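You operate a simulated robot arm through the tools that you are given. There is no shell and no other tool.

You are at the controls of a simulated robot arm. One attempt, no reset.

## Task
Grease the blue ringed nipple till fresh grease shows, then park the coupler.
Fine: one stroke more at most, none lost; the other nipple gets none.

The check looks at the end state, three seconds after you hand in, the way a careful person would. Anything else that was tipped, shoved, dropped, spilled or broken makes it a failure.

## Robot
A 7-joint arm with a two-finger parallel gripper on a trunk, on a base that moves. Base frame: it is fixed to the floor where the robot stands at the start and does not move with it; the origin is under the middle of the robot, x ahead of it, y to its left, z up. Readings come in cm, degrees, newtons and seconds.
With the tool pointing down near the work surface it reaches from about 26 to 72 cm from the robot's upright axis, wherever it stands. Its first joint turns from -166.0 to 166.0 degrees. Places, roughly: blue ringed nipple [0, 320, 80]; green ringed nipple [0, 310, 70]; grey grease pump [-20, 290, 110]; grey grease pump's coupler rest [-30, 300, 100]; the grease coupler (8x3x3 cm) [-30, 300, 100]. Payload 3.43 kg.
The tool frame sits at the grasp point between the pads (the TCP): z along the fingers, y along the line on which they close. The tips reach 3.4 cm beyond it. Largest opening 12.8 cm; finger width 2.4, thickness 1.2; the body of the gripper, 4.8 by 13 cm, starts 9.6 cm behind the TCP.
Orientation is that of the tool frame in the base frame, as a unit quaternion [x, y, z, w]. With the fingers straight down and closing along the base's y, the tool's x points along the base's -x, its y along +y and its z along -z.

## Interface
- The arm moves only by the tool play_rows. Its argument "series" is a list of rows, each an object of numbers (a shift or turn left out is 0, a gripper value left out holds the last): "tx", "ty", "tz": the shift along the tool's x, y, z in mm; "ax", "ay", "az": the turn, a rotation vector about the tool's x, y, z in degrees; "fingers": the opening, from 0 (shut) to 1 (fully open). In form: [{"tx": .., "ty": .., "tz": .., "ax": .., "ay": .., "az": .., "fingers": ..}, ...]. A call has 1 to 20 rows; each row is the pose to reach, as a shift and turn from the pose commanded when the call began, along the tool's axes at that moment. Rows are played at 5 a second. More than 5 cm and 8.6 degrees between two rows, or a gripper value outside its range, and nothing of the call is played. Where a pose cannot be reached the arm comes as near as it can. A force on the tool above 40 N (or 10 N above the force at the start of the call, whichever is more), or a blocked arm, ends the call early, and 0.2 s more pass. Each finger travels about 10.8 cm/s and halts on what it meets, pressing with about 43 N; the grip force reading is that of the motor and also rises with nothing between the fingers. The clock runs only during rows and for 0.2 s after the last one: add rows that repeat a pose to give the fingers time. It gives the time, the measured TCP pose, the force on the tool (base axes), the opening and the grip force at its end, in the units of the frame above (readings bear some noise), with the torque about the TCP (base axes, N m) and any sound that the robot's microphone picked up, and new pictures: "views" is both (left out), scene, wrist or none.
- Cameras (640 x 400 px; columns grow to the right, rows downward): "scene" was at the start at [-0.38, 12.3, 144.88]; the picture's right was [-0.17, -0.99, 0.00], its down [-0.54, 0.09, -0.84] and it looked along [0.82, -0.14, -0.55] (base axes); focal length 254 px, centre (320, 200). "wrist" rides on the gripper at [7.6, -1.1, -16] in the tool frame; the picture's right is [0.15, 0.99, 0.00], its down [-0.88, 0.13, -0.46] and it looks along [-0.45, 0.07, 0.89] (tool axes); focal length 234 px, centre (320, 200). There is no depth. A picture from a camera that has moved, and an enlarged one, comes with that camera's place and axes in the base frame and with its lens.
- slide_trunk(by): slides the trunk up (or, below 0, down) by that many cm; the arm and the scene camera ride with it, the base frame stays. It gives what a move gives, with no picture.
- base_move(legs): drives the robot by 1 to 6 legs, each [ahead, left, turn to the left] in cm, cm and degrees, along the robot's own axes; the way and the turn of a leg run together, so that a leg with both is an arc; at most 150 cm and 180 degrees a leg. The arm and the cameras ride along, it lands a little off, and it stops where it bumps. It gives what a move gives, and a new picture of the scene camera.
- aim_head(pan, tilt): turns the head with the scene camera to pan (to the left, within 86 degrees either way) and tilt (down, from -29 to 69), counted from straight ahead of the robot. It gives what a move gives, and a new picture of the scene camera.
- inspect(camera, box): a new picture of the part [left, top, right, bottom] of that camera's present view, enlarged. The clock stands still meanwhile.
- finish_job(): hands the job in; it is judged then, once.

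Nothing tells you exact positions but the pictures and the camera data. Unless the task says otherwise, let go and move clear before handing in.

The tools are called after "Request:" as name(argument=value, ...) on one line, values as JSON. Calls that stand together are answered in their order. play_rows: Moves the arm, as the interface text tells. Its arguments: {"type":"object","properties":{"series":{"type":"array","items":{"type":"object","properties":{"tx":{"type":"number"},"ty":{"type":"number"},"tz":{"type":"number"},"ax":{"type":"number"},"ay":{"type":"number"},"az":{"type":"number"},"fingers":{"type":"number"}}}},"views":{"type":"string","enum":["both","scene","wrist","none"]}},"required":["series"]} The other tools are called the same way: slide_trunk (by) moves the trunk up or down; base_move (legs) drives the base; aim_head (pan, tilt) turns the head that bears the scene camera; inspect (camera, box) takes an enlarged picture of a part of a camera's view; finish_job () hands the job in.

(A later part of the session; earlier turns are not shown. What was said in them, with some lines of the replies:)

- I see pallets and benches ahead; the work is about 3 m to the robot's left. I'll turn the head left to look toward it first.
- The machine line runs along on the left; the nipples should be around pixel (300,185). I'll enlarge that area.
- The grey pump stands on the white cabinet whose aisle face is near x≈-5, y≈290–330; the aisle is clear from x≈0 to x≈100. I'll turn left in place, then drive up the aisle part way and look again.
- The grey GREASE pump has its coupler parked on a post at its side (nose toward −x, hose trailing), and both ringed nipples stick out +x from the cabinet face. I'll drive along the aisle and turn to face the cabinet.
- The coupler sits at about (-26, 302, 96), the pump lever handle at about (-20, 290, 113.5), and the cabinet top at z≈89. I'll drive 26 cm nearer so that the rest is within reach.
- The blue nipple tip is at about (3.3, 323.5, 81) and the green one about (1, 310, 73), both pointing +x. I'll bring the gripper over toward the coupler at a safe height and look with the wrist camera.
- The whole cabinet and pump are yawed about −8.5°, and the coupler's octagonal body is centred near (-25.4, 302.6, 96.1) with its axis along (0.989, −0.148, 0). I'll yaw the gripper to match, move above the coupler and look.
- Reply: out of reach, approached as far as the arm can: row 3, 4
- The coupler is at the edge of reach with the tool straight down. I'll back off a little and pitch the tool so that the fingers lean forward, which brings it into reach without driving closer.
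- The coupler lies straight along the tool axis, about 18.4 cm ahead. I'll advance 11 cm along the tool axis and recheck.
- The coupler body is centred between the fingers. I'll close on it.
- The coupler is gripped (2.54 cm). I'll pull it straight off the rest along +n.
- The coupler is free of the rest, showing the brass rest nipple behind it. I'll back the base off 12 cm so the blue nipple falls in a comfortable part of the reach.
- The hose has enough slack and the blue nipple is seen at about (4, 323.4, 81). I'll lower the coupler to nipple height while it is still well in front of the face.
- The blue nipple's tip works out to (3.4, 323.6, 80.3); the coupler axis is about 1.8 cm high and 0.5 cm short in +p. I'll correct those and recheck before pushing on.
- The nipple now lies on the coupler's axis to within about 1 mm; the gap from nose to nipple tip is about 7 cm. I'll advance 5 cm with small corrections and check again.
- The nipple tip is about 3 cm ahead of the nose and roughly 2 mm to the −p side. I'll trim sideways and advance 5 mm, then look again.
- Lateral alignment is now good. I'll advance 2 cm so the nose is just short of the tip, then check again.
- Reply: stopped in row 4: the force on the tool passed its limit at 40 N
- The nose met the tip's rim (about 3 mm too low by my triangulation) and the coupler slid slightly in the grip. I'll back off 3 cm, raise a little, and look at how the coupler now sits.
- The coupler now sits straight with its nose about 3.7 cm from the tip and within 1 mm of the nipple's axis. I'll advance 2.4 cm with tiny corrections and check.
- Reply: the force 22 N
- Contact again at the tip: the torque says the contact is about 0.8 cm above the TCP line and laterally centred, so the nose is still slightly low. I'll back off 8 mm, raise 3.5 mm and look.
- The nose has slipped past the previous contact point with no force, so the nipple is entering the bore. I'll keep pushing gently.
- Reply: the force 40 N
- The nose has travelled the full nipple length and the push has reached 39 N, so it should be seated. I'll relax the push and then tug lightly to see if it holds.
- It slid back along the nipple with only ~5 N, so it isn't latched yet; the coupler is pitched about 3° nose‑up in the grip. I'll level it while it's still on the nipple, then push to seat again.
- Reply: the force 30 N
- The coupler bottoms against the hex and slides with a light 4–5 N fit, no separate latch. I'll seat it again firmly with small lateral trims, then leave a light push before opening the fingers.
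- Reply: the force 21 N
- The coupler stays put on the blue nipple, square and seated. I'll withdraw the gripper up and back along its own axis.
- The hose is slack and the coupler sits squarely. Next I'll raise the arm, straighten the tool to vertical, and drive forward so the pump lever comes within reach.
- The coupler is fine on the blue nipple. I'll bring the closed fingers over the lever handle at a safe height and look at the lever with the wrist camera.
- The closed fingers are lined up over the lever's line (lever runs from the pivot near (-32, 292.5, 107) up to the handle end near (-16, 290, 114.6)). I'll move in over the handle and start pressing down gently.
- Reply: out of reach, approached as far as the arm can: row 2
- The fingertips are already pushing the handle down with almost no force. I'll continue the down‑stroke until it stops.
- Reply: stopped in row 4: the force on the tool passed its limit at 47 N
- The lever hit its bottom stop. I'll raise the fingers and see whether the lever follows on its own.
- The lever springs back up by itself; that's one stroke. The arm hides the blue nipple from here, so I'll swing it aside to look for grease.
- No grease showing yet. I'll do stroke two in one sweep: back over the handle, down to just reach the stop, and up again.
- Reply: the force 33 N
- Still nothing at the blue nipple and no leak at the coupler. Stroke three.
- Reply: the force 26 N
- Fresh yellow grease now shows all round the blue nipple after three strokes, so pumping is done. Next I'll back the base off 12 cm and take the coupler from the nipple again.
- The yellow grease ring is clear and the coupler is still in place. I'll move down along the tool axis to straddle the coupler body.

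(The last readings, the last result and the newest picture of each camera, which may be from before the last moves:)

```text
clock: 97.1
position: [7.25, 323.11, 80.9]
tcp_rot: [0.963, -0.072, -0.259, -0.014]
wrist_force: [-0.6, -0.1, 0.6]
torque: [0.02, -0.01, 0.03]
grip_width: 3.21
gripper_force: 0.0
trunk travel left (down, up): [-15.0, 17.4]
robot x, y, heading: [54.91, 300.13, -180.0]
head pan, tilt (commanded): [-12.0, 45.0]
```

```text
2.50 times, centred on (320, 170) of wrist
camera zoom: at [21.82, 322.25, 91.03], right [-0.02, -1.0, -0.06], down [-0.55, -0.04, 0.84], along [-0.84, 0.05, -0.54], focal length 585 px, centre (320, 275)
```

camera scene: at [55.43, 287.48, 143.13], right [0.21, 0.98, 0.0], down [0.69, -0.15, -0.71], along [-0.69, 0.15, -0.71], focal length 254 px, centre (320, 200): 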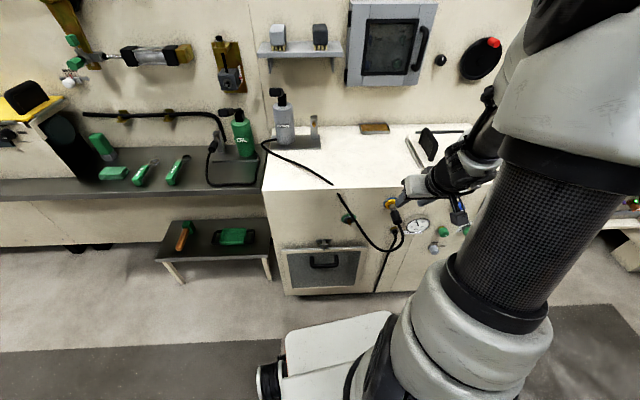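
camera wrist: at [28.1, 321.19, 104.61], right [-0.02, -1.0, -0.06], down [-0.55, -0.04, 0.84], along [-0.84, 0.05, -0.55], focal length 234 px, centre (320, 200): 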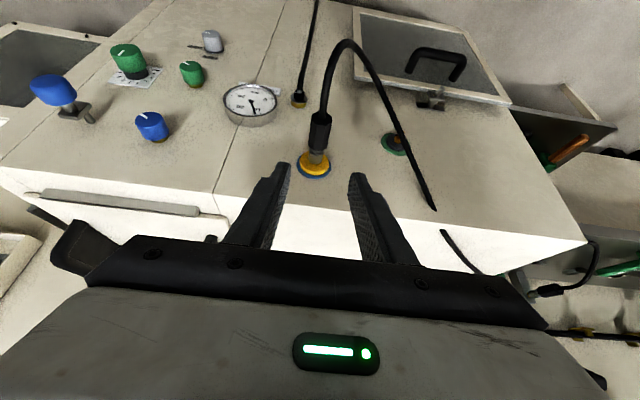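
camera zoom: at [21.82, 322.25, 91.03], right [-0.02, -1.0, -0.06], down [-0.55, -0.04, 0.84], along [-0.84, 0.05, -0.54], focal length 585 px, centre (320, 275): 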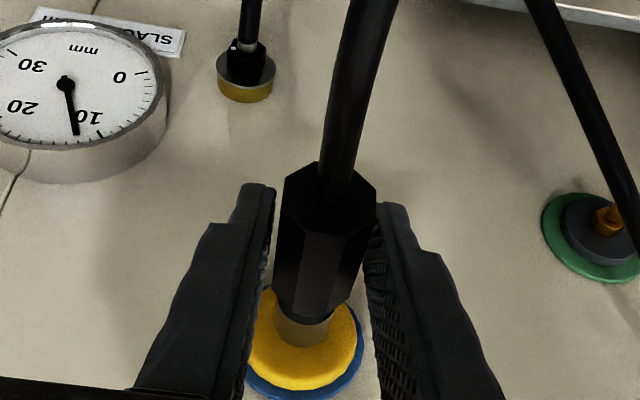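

Nicely centred. I'll close on the coupler body.

Request:
play_rows(series=[{"fingers": 0.15}, {"fingers": 0.0}, {"fingers": 0.0}, {"fingers": 0.0}], views="none")

Request:
inspect(camera="wrist", box=[240, 90, 400, 250])

```text
clock: 98.1
position: [7.29, 323.25, 81.01]
tcp_rot: [0.963, -0.072, -0.258, -0.013]
wrist_force: [-0.2, 2.3, -0.6]
torque: [0.04, 0.05, -0.28]
grip_width: 2.52
gripper_force: 43.0
trunk travel left (down, up): [-15.0, 17.4]
robot x, y, heading: [54.41, 300.28, -180.0]
head pan, tilt (commanded): [-12.0, 45.0]
```

```text
2.50 times, centred on (320, 170) of wrist
camera zoom: at [21.84, 322.28, 91.03], right [-0.02, -1.0, -0.06], down [-0.55, -0.04, 0.84], along [-0.84, 0.05, -0.55], focal length 585 px, centre (320, 275)
```

zoom: 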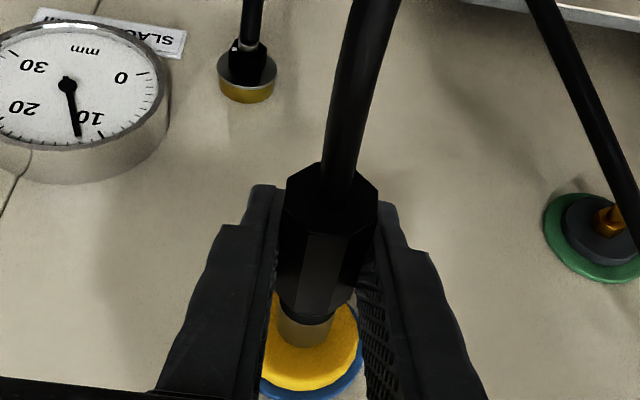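

The grip matches the original one. I'll pull the coupler straight off the nipple.

Request:
play_rows(series=[{"tx": 4.3, "tz": -2.5}, {"tx": 8.7, "tz": -5}, {"tx": 17.3, "tz": -10}, {"tx": 26, "tz": -15}, {"tx": 34.6, "tz": -20}, {"tx": 43.3, "tz": -25}, {"tx": 52, "tz": -30}, {"tx": 52, "tz": -30}])

Request:
inspect(camera="wrist", box=[240, 90, 400, 250])

```text
clock: 99.9
position: [13.19, 322.3, 81.0]
tcp_rot: [0.963, -0.072, -0.259, -0.014]
wrist_force: [-0.2, -0.2, -0.3]
torque: [0.01, -0.01, 0.01]
grip_width: 2.53
gripper_force: 43.4
trunk travel left (down, up): [-15.0, 17.4]
robot x, y, heading: [54.54, 299.65, -180.1]
head pan, tilt (commanded): [-12.0, 45.0]
camera scene: at [55.43, 287.46, 143.12], right [0.21, 0.98, 0.0], down [0.69, -0.15, -0.71], along [-0.69, 0.15, -0.71], focal length 254 px, centre (320, 200)
camera wrist: at [27.77, 321.39, 91.08], right [-0.02, -1.0, -0.06], down [-0.55, -0.04, 0.84], along [-0.84, 0.05, -0.55], focal length 234 px, centre (320, 200)
```

scene: 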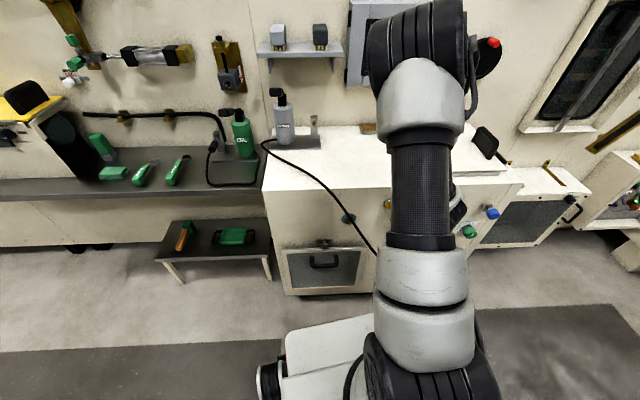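
wrist: 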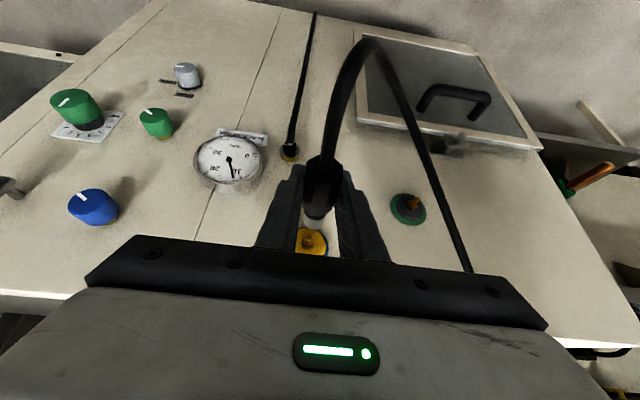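

```text
2.50 times, centred on (320, 170) of wrist
camera zoom: at [27.77, 321.39, 91.08], right [-0.02, -1.0, -0.06], down [-0.55, -0.04, 0.84], along [-0.84, 0.05, -0.55], focal length 585 px, centre (320, 275)
```

zoom: 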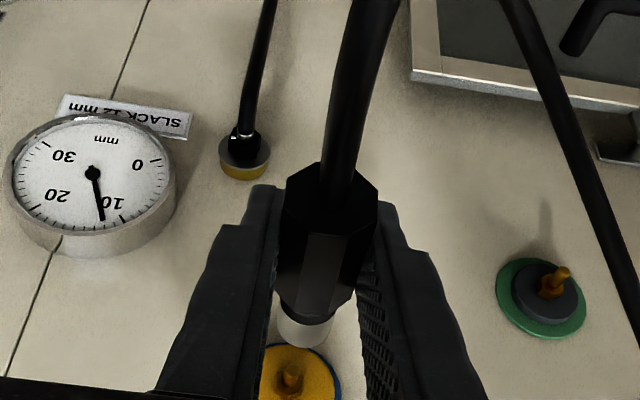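

The coupler is off cleanly. I'll raise it above the cabinet top and carry it back toward the rest.

Request:
play_rows(series=[{"tx": -20, "tz": -35}, {"tx": -40, "tz": -69}, {"tx": -60, "tz": -104}, {"tx": -82, "tz": -142}, {"tx": -104, "ty": 33, "tz": -129}, {"tx": -126, "ty": 66, "tz": -116}, {"tx": -148, "ty": 99, "tz": -104}, {"tx": -171, "ty": 132, "tz": -91}, {"tx": -193, "ty": 165, "tz": -78}, {"tx": -215, "ty": 198, "tz": -65}, {"tx": -237, "ty": 231, "tz": -52}, {"tx": -237, "ty": 231, "tz": -52}])

```text
clock: 102.5
position: [-7.87, 301.99, 97.55]
tcp_rot: [0.963, -0.072, -0.259, -0.014]
wrist_force: [0.0, 0.0, -0.7]
torque: [-0.03, -0.04, 0.0]
grip_width: 2.49
gripper_force: 42.8
trunk travel left (down, up): [-15.0, 17.4]
robot x, y, heading: [54.93, 300.02, -179.8]
head pan, tilt (commanded): [-12.0, 45.0]
camera scene: at [55.41, 287.45, 143.12], right [0.21, 0.98, 0.0], down [0.69, -0.15, -0.71], along [-0.69, 0.15, -0.71], focal length 254 px, centre (320, 200)
camera wrist: at [6.77, 301.09, 107.66], right [-0.02, -1.0, -0.06], down [-0.55, -0.04, 0.84], along [-0.84, 0.05, -0.55], focal length 234 px, centre (320, 200)
```

scene: 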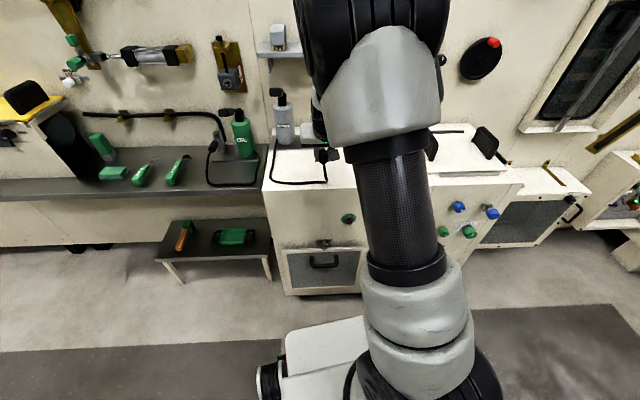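
wrist: 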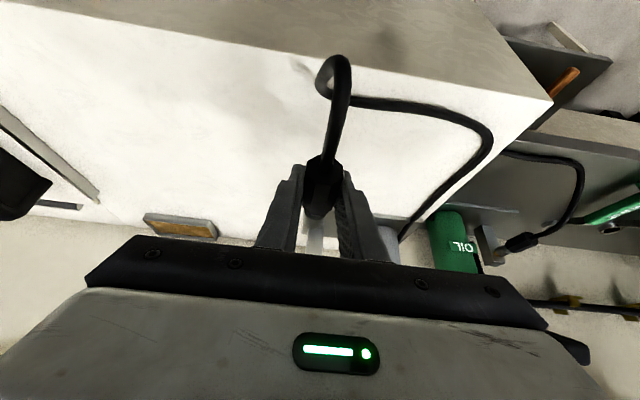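

Request:
base_move(legs=[[11.5, 0, 0]])

Request:
inspect(camera="wrist", box=[240, 90, 400, 250])

Request:
inspect(camera="wrist", box=[270, 195, 350, 255])

Request:
inspect(camera="scene", box=[260, 95, 356, 175])

```text
clock: 103.7
position: [-19.16, 301.98, 97.63]
tcp_rot: [0.963, -0.071, -0.258, -0.014]
wrist_force: [0.6, 0.3, 0.2]
torque: [0.03, 0.0, 0.01]
grip_width: 2.53
gripper_force: 43.3
trunk travel left (down, up): [-15.0, 17.4]
robot x, y, heading: [43.12, 299.99, -180.2]
head pan, tilt (commanded): [-12.0, 45.0]
camera scene: at [44.12, 287.44, 143.12], right [0.21, 0.98, 0.0], down [0.69, -0.15, -0.71], along [-0.69, 0.15, -0.71], focal length 254 px, centre (320, 200)
```

scene: 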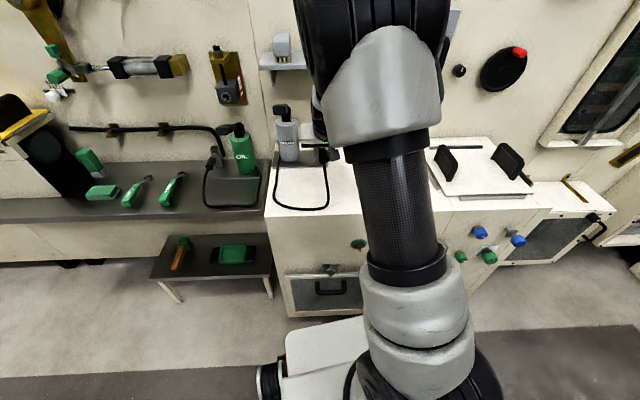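

```text
2.50 times, centred on (320, 170) of wrist
camera zoom: at [-4.5, 301.08, 107.66], right [-0.02, -1.0, -0.06], down [-0.55, -0.04, 0.84], along [-0.84, 0.05, -0.54], focal length 585 px, centre (320, 275)
```

zoom: 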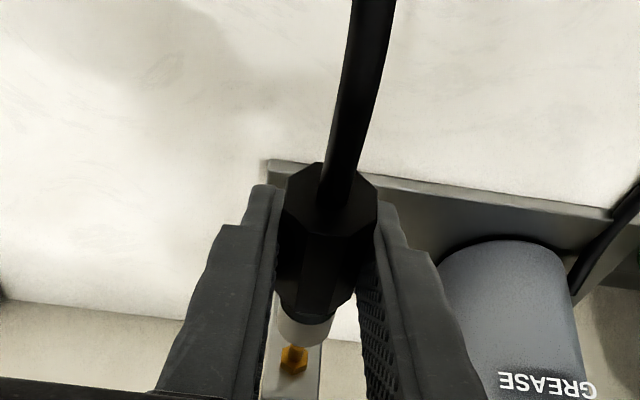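

```text
6.67 times, centred on (310, 225) of wrist
camera zoom: at [-4.5, 301.08, 107.66], right [-0.02, -1.0, -0.06], down [-0.55, -0.04, 0.84], along [-0.84, 0.05, -0.54], focal length 1561 px, centre (387, 33)
```

zoom: 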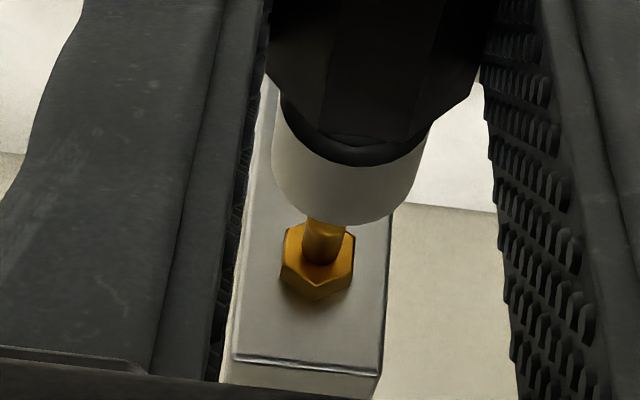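

```text
5.00 times, centred on (308, 135) of scene
camera zoom: at [44.12, 287.44, 143.12], right [0.21, 0.98, 0.0], down [0.69, -0.15, -0.71], along [-0.69, 0.15, -0.71], focal length 1272 px, centre (380, 525)
```

zoom: 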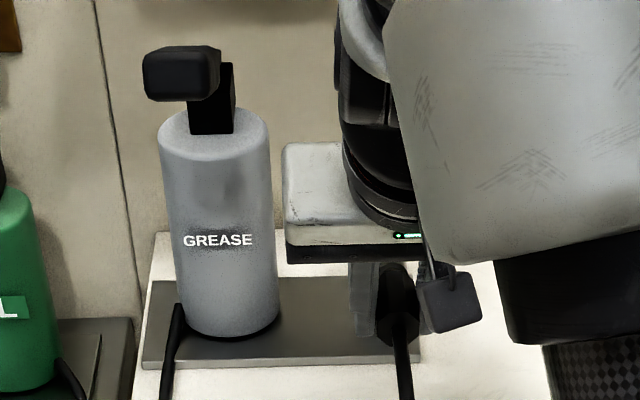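

The rest nipple lies ahead: I need about 1.6 cm down, 2 mm to −p, and 6.4 cm forward. First the height and side correction plus part of the way in.

Request:
play_rows(series=[{"tx": 4, "ty": 1.1, "tz": 7}, {"tx": 8.1, "ty": 2.2, "tz": 14.1}, {"tx": -2, "ty": 2.2, "tz": 20}, {"tx": -12.7, "ty": 2.2, "tz": 26.1}, {"tx": -12.7, "ty": 2.2, "tz": 26.1}], views="none")

Request:
inspect(camera="wrist", box=[270, 195, 350, 255])

```text
clock: 104.9
position: [-21.37, 302.14, 95.94]
tcp_rot: [0.963, -0.072, -0.258, -0.014]
wrist_force: [-0.3, -0.2, -0.6]
torque: [0.02, -0.04, -0.02]
grip_width: 2.53
gripper_force: 43.1
trunk travel left (down, up): [-15.0, 17.4]
robot x, y, heading: [43.22, 300.12, -180.0]
head pan, tilt (commanded): [-12.0, 45.0]
```

```text
6.67 times, centred on (310, 225) of wrist
camera zoom: at [-6.81, 301.23, 106.14], right [-0.02, -1.0, -0.06], down [-0.55, -0.04, 0.84], along [-0.84, 0.05, -0.55], focal length 1561 px, centre (387, 33)
```

zoom: 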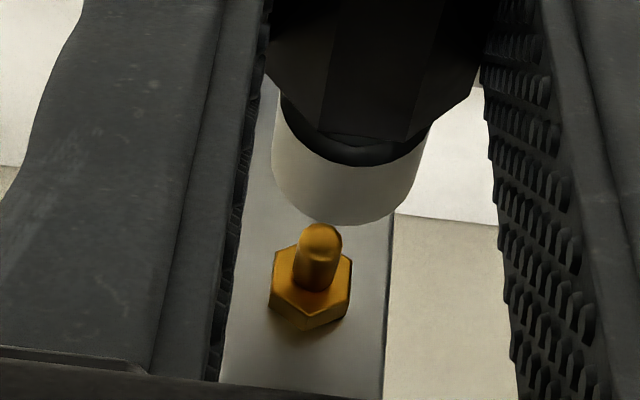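

Aligned within about half a millimetre; about 4.1 cm to go. I'll advance 2.2 cm and check.

Request:
play_rows(series=[{"tx": -6, "tz": 3.5}, {"tx": -12, "tz": 7}, {"tx": -19, "tz": 11}, {"tx": -19, "tz": 11}], views="none")

Request:
inspect(camera="wrist", box=[270, 195, 350, 255])

```text
clock: 105.9
position: [-23.58, 302.41, 95.91]
tcp_rot: [0.964, -0.071, -0.257, -0.013]
wrist_force: [0.2, -0.5, -0.5]
torque: [0.01, -0.02, -0.02]
grip_width: 2.5
gripper_force: 42.7
trunk travel left (down, up): [-15.0, 17.4]
robot x, y, heading: [43.04, 299.84, -179.7]
head pan, tilt (commanded): [-12.0, 45.0]
```

```text
6.67 times, centred on (310, 225) of wrist
camera zoom: at [-9.05, 301.58, 106.05], right [-0.02, -1.0, -0.06], down [-0.55, -0.04, 0.84], along [-0.84, 0.05, -0.55], focal length 1561 px, centre (387, 33)
```

zoom: 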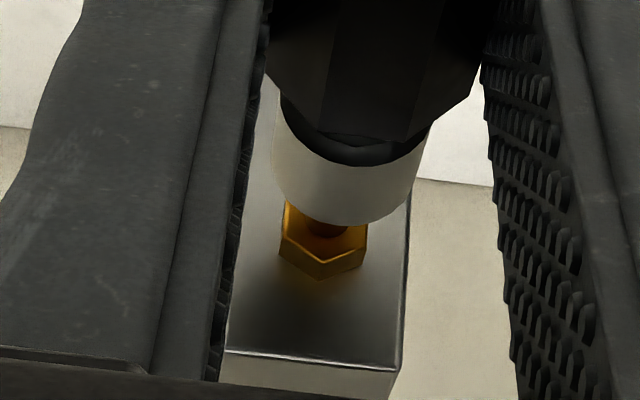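

Request:
play_rows(series=[{"tx": -2.6, "tz": 1.5}, {"tx": -5.2, "tz": 3}, {"tx": -7.8, "tz": 4.5}, {"tx": -7.8, "tz": 4.5}], views="none")

Request:
inspect(camera="wrist", box=[270, 195, 350, 255])

```text
clock: 106.9
position: [-24.63, 302.6, 96.04]
tcp_rot: [0.963, -0.072, -0.258, -0.014]
wrist_force: [-0.4, 0.7, 0.3]
torque: [0.03, -0.02, -0.01]
grip_width: 2.54
gripper_force: 43.2
trunk travel left (down, up): [-15.0, 17.4]
robot x, y, heading: [43.26, 299.7, -180.0]
head pan, tilt (commanded): [-12.0, 45.0]
```

```text
6.67 times, centred on (310, 225) of wrist
camera zoom: at [-9.99, 301.67, 106.03], right [-0.02, -1.0, -0.06], down [-0.55, -0.04, 0.84], along [-0.84, 0.05, -0.55], focal length 1561 px, centre (387, 33)
```

zoom: 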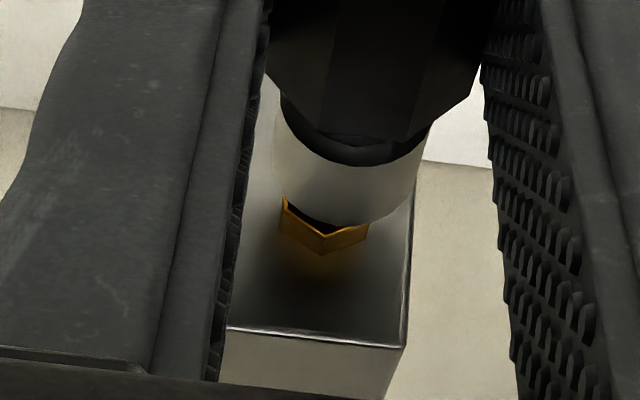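

Request:
play_rows(series=[{"tx": -2.6, "tz": 1.5}, {"tx": -5.2, "tz": 3}, {"tx": -7.5, "tz": 4.3}, {"tx": -7.5, "tz": 4.3}], views="none")

Request:
inspect(camera="wrist", box=[270, 195, 350, 255])

```text
clock: 107.9
position: [-25.3, 302.64, 96.0]
tcp_rot: [0.963, -0.072, -0.259, -0.015]
wrist_force: [0.9, -3.6, 1.5]
torque: [-0.04, 0.12, 0.06]
grip_width: 2.5
gripper_force: 42.9
trunk travel left (down, up): [-15.0, 17.4]
robot x, y, heading: [43.27, 299.99, -180.1]
head pan, tilt (commanded): [-12.0, 45.0]
```

```text
6.67 times, centred on (310, 225) of wrist
camera zoom: at [-10.8, 301.8, 106.05], right [-0.02, -1.0, -0.06], down [-0.55, -0.04, 0.84], along [-0.84, 0.05, -0.54], focal length 1561 px, centre (387, 33)
```

zoom: 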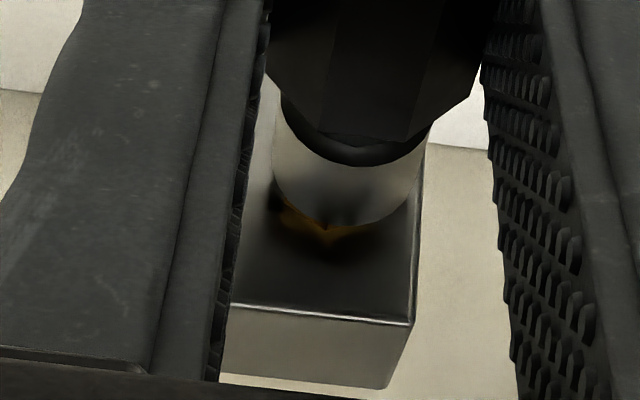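

Request:
play_rows(series=[{"tx": -1.7, "ty": 0.3, "tz": 1}, {"tx": -3, "ty": 0.3, "tz": 1.7}, {"tx": -3, "ty": 0.3, "tz": 1.7}], views="none")

```text
clock: 108.7
position: [-25.64, 302.72, 96.0]
tcp_rot: [0.963, -0.072, -0.258, -0.014]
wrist_force: [17.0, -2.5, 4.6]
torque: [0.06, 0.17, 0.01]
grip_width: 2.5
gripper_force: 43.3
trunk travel left (down, up): [-15.0, 17.4]
robot x, y, heading: [42.95, 300.05, -180.3]
head pan, tilt (commanded): [-12.0, 45.0]
```

It has bottomed at 17 N at the original parked position. I'll ease the push and open the fingers.

Request:
play_rows(series=[{"tx": 0.9, "tz": -0.5}, {"tx": 0.9, "tz": -0.5, "fingers": 0.3}, {"tx": 0.9, "tz": -0.5, "fingers": 0.45}, {"tx": 0.9, "tz": -0.5, "fingers": 0.45}], views="none")

Request:
inspect(camera="wrist", box=[240, 90, 400, 250])

Request:
inspect(camera="wrist", box=[270, 195, 350, 255])

```text
clock: 109.7
position: [-25.63, 302.73, 95.97]
tcp_rot: [0.963, -0.072, -0.259, -0.014]
wrist_force: [-0.8, -0.2, -0.8]
torque: [0.04, 0.0, 0.0]
grip_width: 5.74
gripper_force: 0.1
trunk travel left (down, up): [-15.0, 17.4]
robot x, y, heading: [43.37, 299.62, -179.8]
head pan, tilt (commanded): [-12.0, 45.0]
```

```text
2.50 times, centred on (320, 170) of wrist
camera zoom: at [-11.09, 301.81, 106.03], right [-0.02, -1.0, -0.06], down [-0.55, -0.04, 0.84], along [-0.84, 0.05, -0.54], focal length 585 px, centre (320, 275)
```

zoom: 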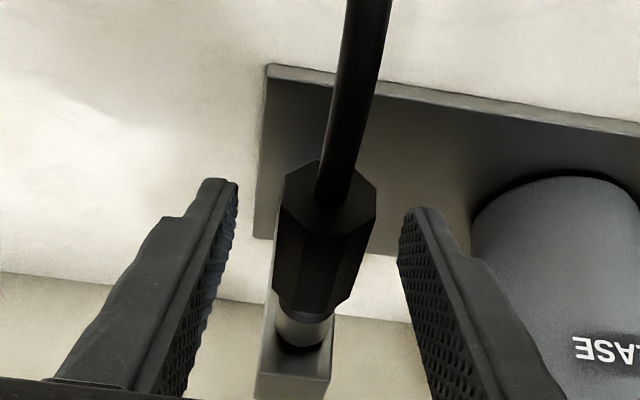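

```text
6.67 times, centred on (310, 225) of wrist
camera zoom: at [-11.09, 301.81, 106.03], right [-0.02, -1.0, -0.06], down [-0.55, -0.04, 0.84], along [-0.84, 0.05, -0.54], focal length 1561 px, centre (387, 33)
```

zoom: 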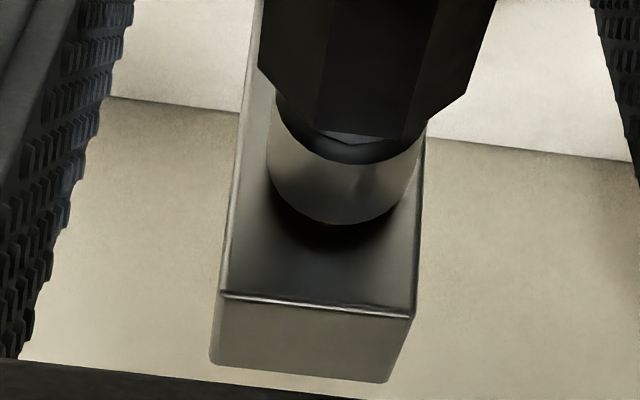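

The coupler is back on its rest. I'll withdraw along the tool axis and then check everything.

Request:
play_rows(series=[{"tz": -30}, {"tz": -75}, {"tz": -120}, {"tz": -165}, {"tz": -190}, {"tx": 40, "tz": -210}, {"tx": 80, "tz": -230}, {"tx": 120, "tz": -250}, {"tx": 120, "tz": -250}])

Request:
inspect(camera="scene", box=[256, 95, 352, 175])

```text
clock: 111.7
position: [-2.78, 299.66, 110.8]
tcp_rot: [0.966, -0.071, -0.247, -0.017]
wrist_force: [0.7, -0.4, 0.3]
torque: [0.01, -0.01, 0.01]
grip_width: 5.77
gripper_force: 0.1
trunk travel left (down, up): [-15.0, 17.4]
robot x, y, heading: [43.31, 299.84, -179.9]
head pan, tilt (commanded): [-12.0, 45.0]
camera scene: at [44.34, 289.97, 144.68], right [0.48, 0.88, 0.0], down [0.5, -0.27, -0.82], along [-0.73, 0.39, -0.57], focal length 254 px, centre (320, 200)
camera wrist: at [11.5, 298.7, 121.24], right [-0.02, -1.0, -0.07], down [-0.57, -0.05, 0.82], along [-0.82, 0.05, -0.56], focal length 234 px, centre (320, 200)
```

scene: 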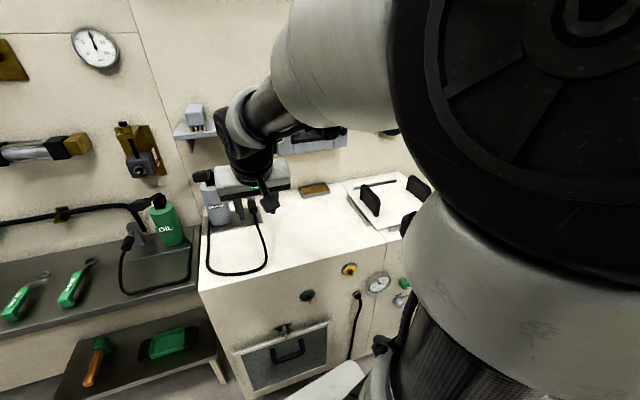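
wrist: 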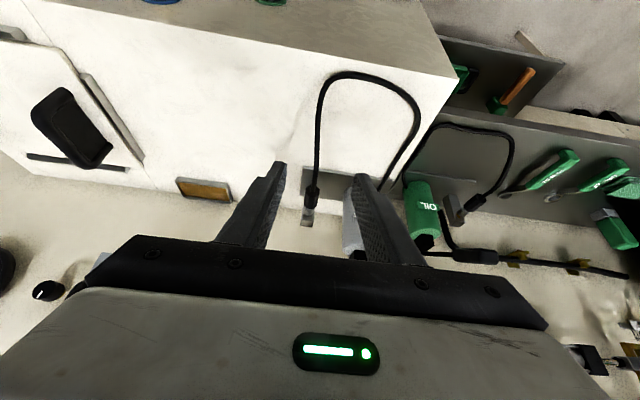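

```text
5.00 times, centred on (304, 135) of scene
camera zoom: at [44.34, 289.97, 144.68], right [0.48, 0.88, 0.0], down [0.5, -0.27, -0.82], along [-0.73, 0.39, -0.57], focal length 1272 px, centre (400, 525)
```

zoom: 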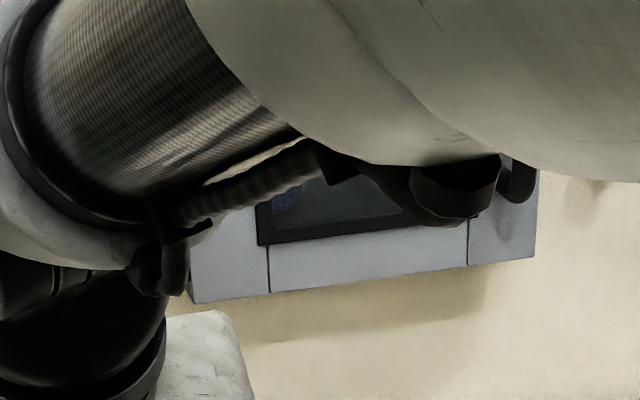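

The retreat brought the arm's elbow against my own head camera. I'll extend the arm forward again to free the head, then back the base away instead.

Request:
play_rows(series=[{"tx": -26, "tz": 10}, {"tx": -52, "tz": 20}, {"tx": -78, "tz": 30}, {"tx": -78, "tz": 30}])

```text
clock: 112.7
position: [-11.39, 300.79, 113.2]
tcp_rot: [0.963, -0.072, -0.259, -0.013]
wrist_force: [-0.2, -0.2, 0.0]
torque: [0.01, -0.01, -0.01]
grip_width: 5.76
gripper_force: 0.1
trunk travel left (down, up): [-15.0, 17.4]
robot x, y, heading: [43.62, 299.97, -179.7]
head pan, tilt (commanded): [-12.0, 45.0]
camera scene: at [44.11, 287.44, 143.12], right [0.21, 0.98, 0.0], down [0.69, -0.15, -0.71], along [-0.69, 0.15, -0.71], focal length 254 px, centre (320, 200)
camera wrist: at [3.28, 299.97, 123.31], right [-0.02, -1.0, -0.06], down [-0.55, -0.04, 0.84], along [-0.84, 0.05, -0.54], focal length 234 px, centre (320, 200)
```

scene: 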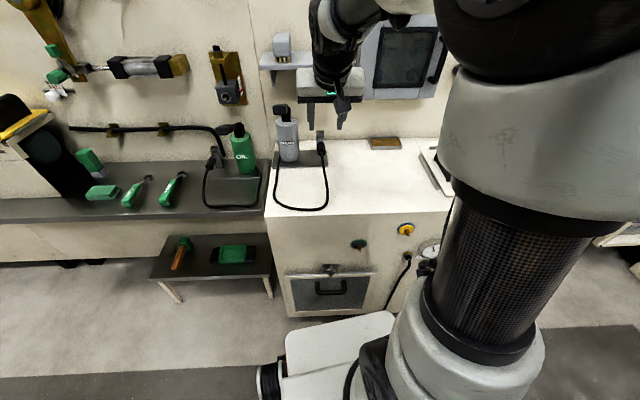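
wrist: 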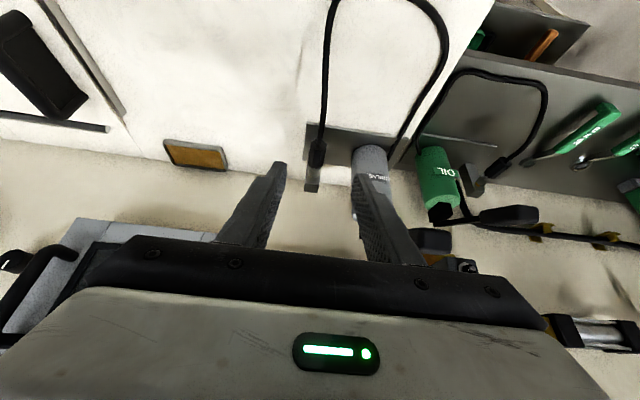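

The head is free again. Now I'll back the base away and check the pump, coupler and both nipples.

Request:
base_move(legs=[[-25, 0, 0]])

Request:
inspect(camera="scene", box=[250, 90, 378, 190])

Request:
inspect(camera="scene", box=[320, 170, 448, 270])

```text
clock: 114.5
position: [12.76, 301.31, 113.25]
tcp_rot: [0.963, -0.076, -0.259, -0.014]
wrist_force: [0.2, 0.5, 0.0]
torque: [0.0, -0.01, 0.0]
grip_width: 5.75
gripper_force: 0.1
trunk travel left (down, up): [-15.0, 17.4]
robot x, y, heading: [67.06, 299.86, 179.6]
head pan, tilt (commanded): [-12.0, 45.0]
camera scene: at [67.97, 287.37, 143.12], right [0.22, 0.98, 0.0], down [0.69, -0.15, -0.71], along [-0.69, 0.15, -0.71], focal length 254 px, centre (320, 200)
```

scene: 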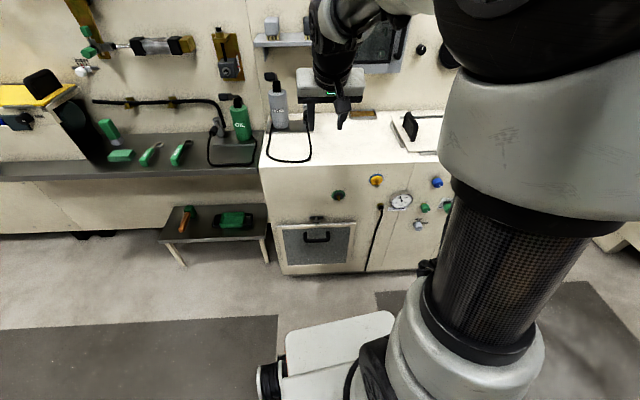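

```text
4.00 times, centred on (314, 140) of scene
camera zoom: at [67.97, 287.37, 143.12], right [0.22, 0.98, 0.0], down [0.69, -0.15, -0.71], along [-0.69, 0.15, -0.71], focal length 1017 px, centre (344, 440)
```

zoom: 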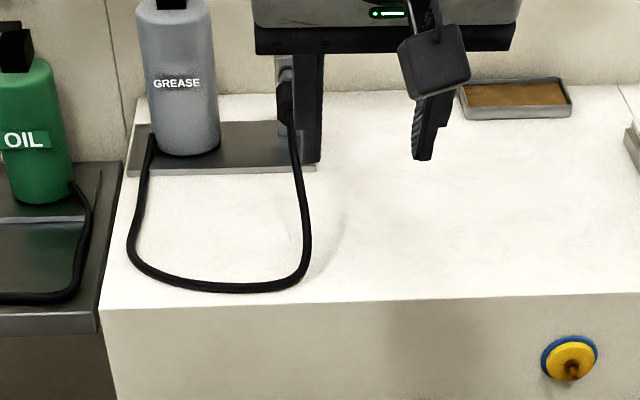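

```text
4.00 times, centred on (384, 220) of scene
camera zoom: at [67.97, 287.37, 143.12], right [0.22, 0.98, 0.0], down [0.69, -0.15, -0.71], along [-0.69, 0.15, -0.71], focal length 1017 px, centre (64, 120)
```

zoom: 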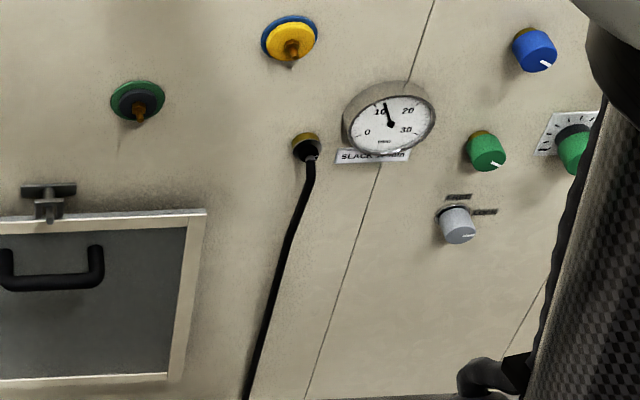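

Request:
play_rows(series=[{"ty": -40}, {"ty": -80}, {"ty": -120}, {"ty": -120}], views="none")

Request:
inspect(camera="scene", box=[250, 60, 346, 140])

Request:
inspect(camera="scene", box=[292, 100, 324, 140])

```text
clock: 115.5
position: [14.49, 313.05, 112.94]
tcp_rot: [0.963, -0.077, -0.258, -0.015]
wrist_force: [0.1, -0.4, -0.3]
torque: [-0.03, -0.01, -0.04]
grip_width: 5.75
gripper_force: 0.0
trunk travel left (down, up): [-15.0, 17.4]
robot x, y, heading: [67.07, 299.85, 179.8]
head pan, tilt (commanded): [-12.0, 45.0]
```

```text
5.00 times, centred on (298, 100) of scene
camera zoom: at [67.97, 287.38, 143.13], right [0.22, 0.98, 0.0], down [0.69, -0.15, -0.71], along [-0.69, 0.15, -0.71], focal length 1272 px, centre (430, 700)
```

zoom: 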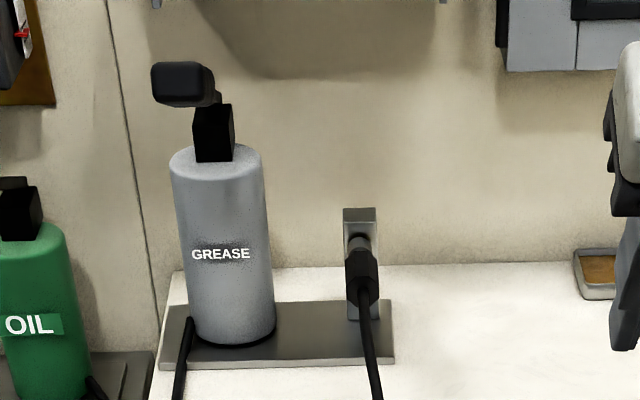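

```text
10.00 times, centred on (308, 120) of scene
camera zoom: at [67.97, 287.38, 143.13], right [0.22, 0.98, 0.0], down [0.69, -0.15, -0.71], along [-0.69, 0.15, -0.71], focal length 2543 px, centre (440, 1000)
```

zoom: 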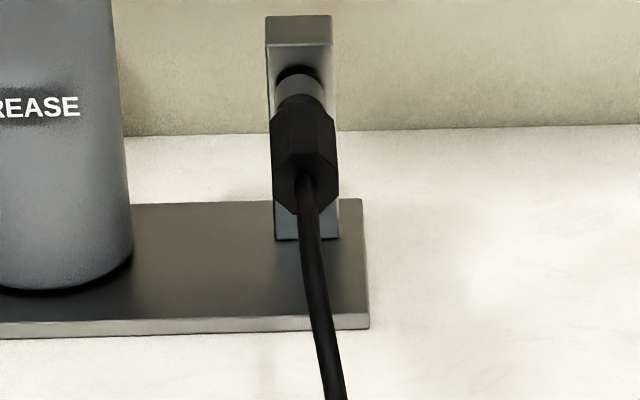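

The coupler is seated on its rest with the pump lever up. The blue nipple shows fresh grease, the green one is clean, and the gripper is open and clear, so I'm handing in.

Request:
finish_job()

```text
The job is handed in.
```

The blue ringed nipple is greased, the coupler is back on its rest, and I've handed the job in. I haven't seen the result of the check.

- **Strokes:** Fresh yellow grease showed around the blue nipple after the third full stroke. I checked after each one and stopped there, with no extra stroke.
- **Grease lost:** I saw no leak at the coupler, and I only pumped while it was seated on the nipple.
- **Green nipple:** It got no grease and looked clean in the last picture.
- **End state:** The coupler is pushed fully home on the rest and the pump lever is up. The gripper is open and clear of everything.

- **Rough contacts:** While fitting the coupler, its nose hit the tip of the blue nipple, once hard enough to trip the 40 N force limit. The first lever press hit its bottom stop at 47 N. I saw no damage from either.
- **Head camera:** While backing away at the end, the arm's elbow pushed the robot's own head camera. It returned to its place once I moved the arm off it.
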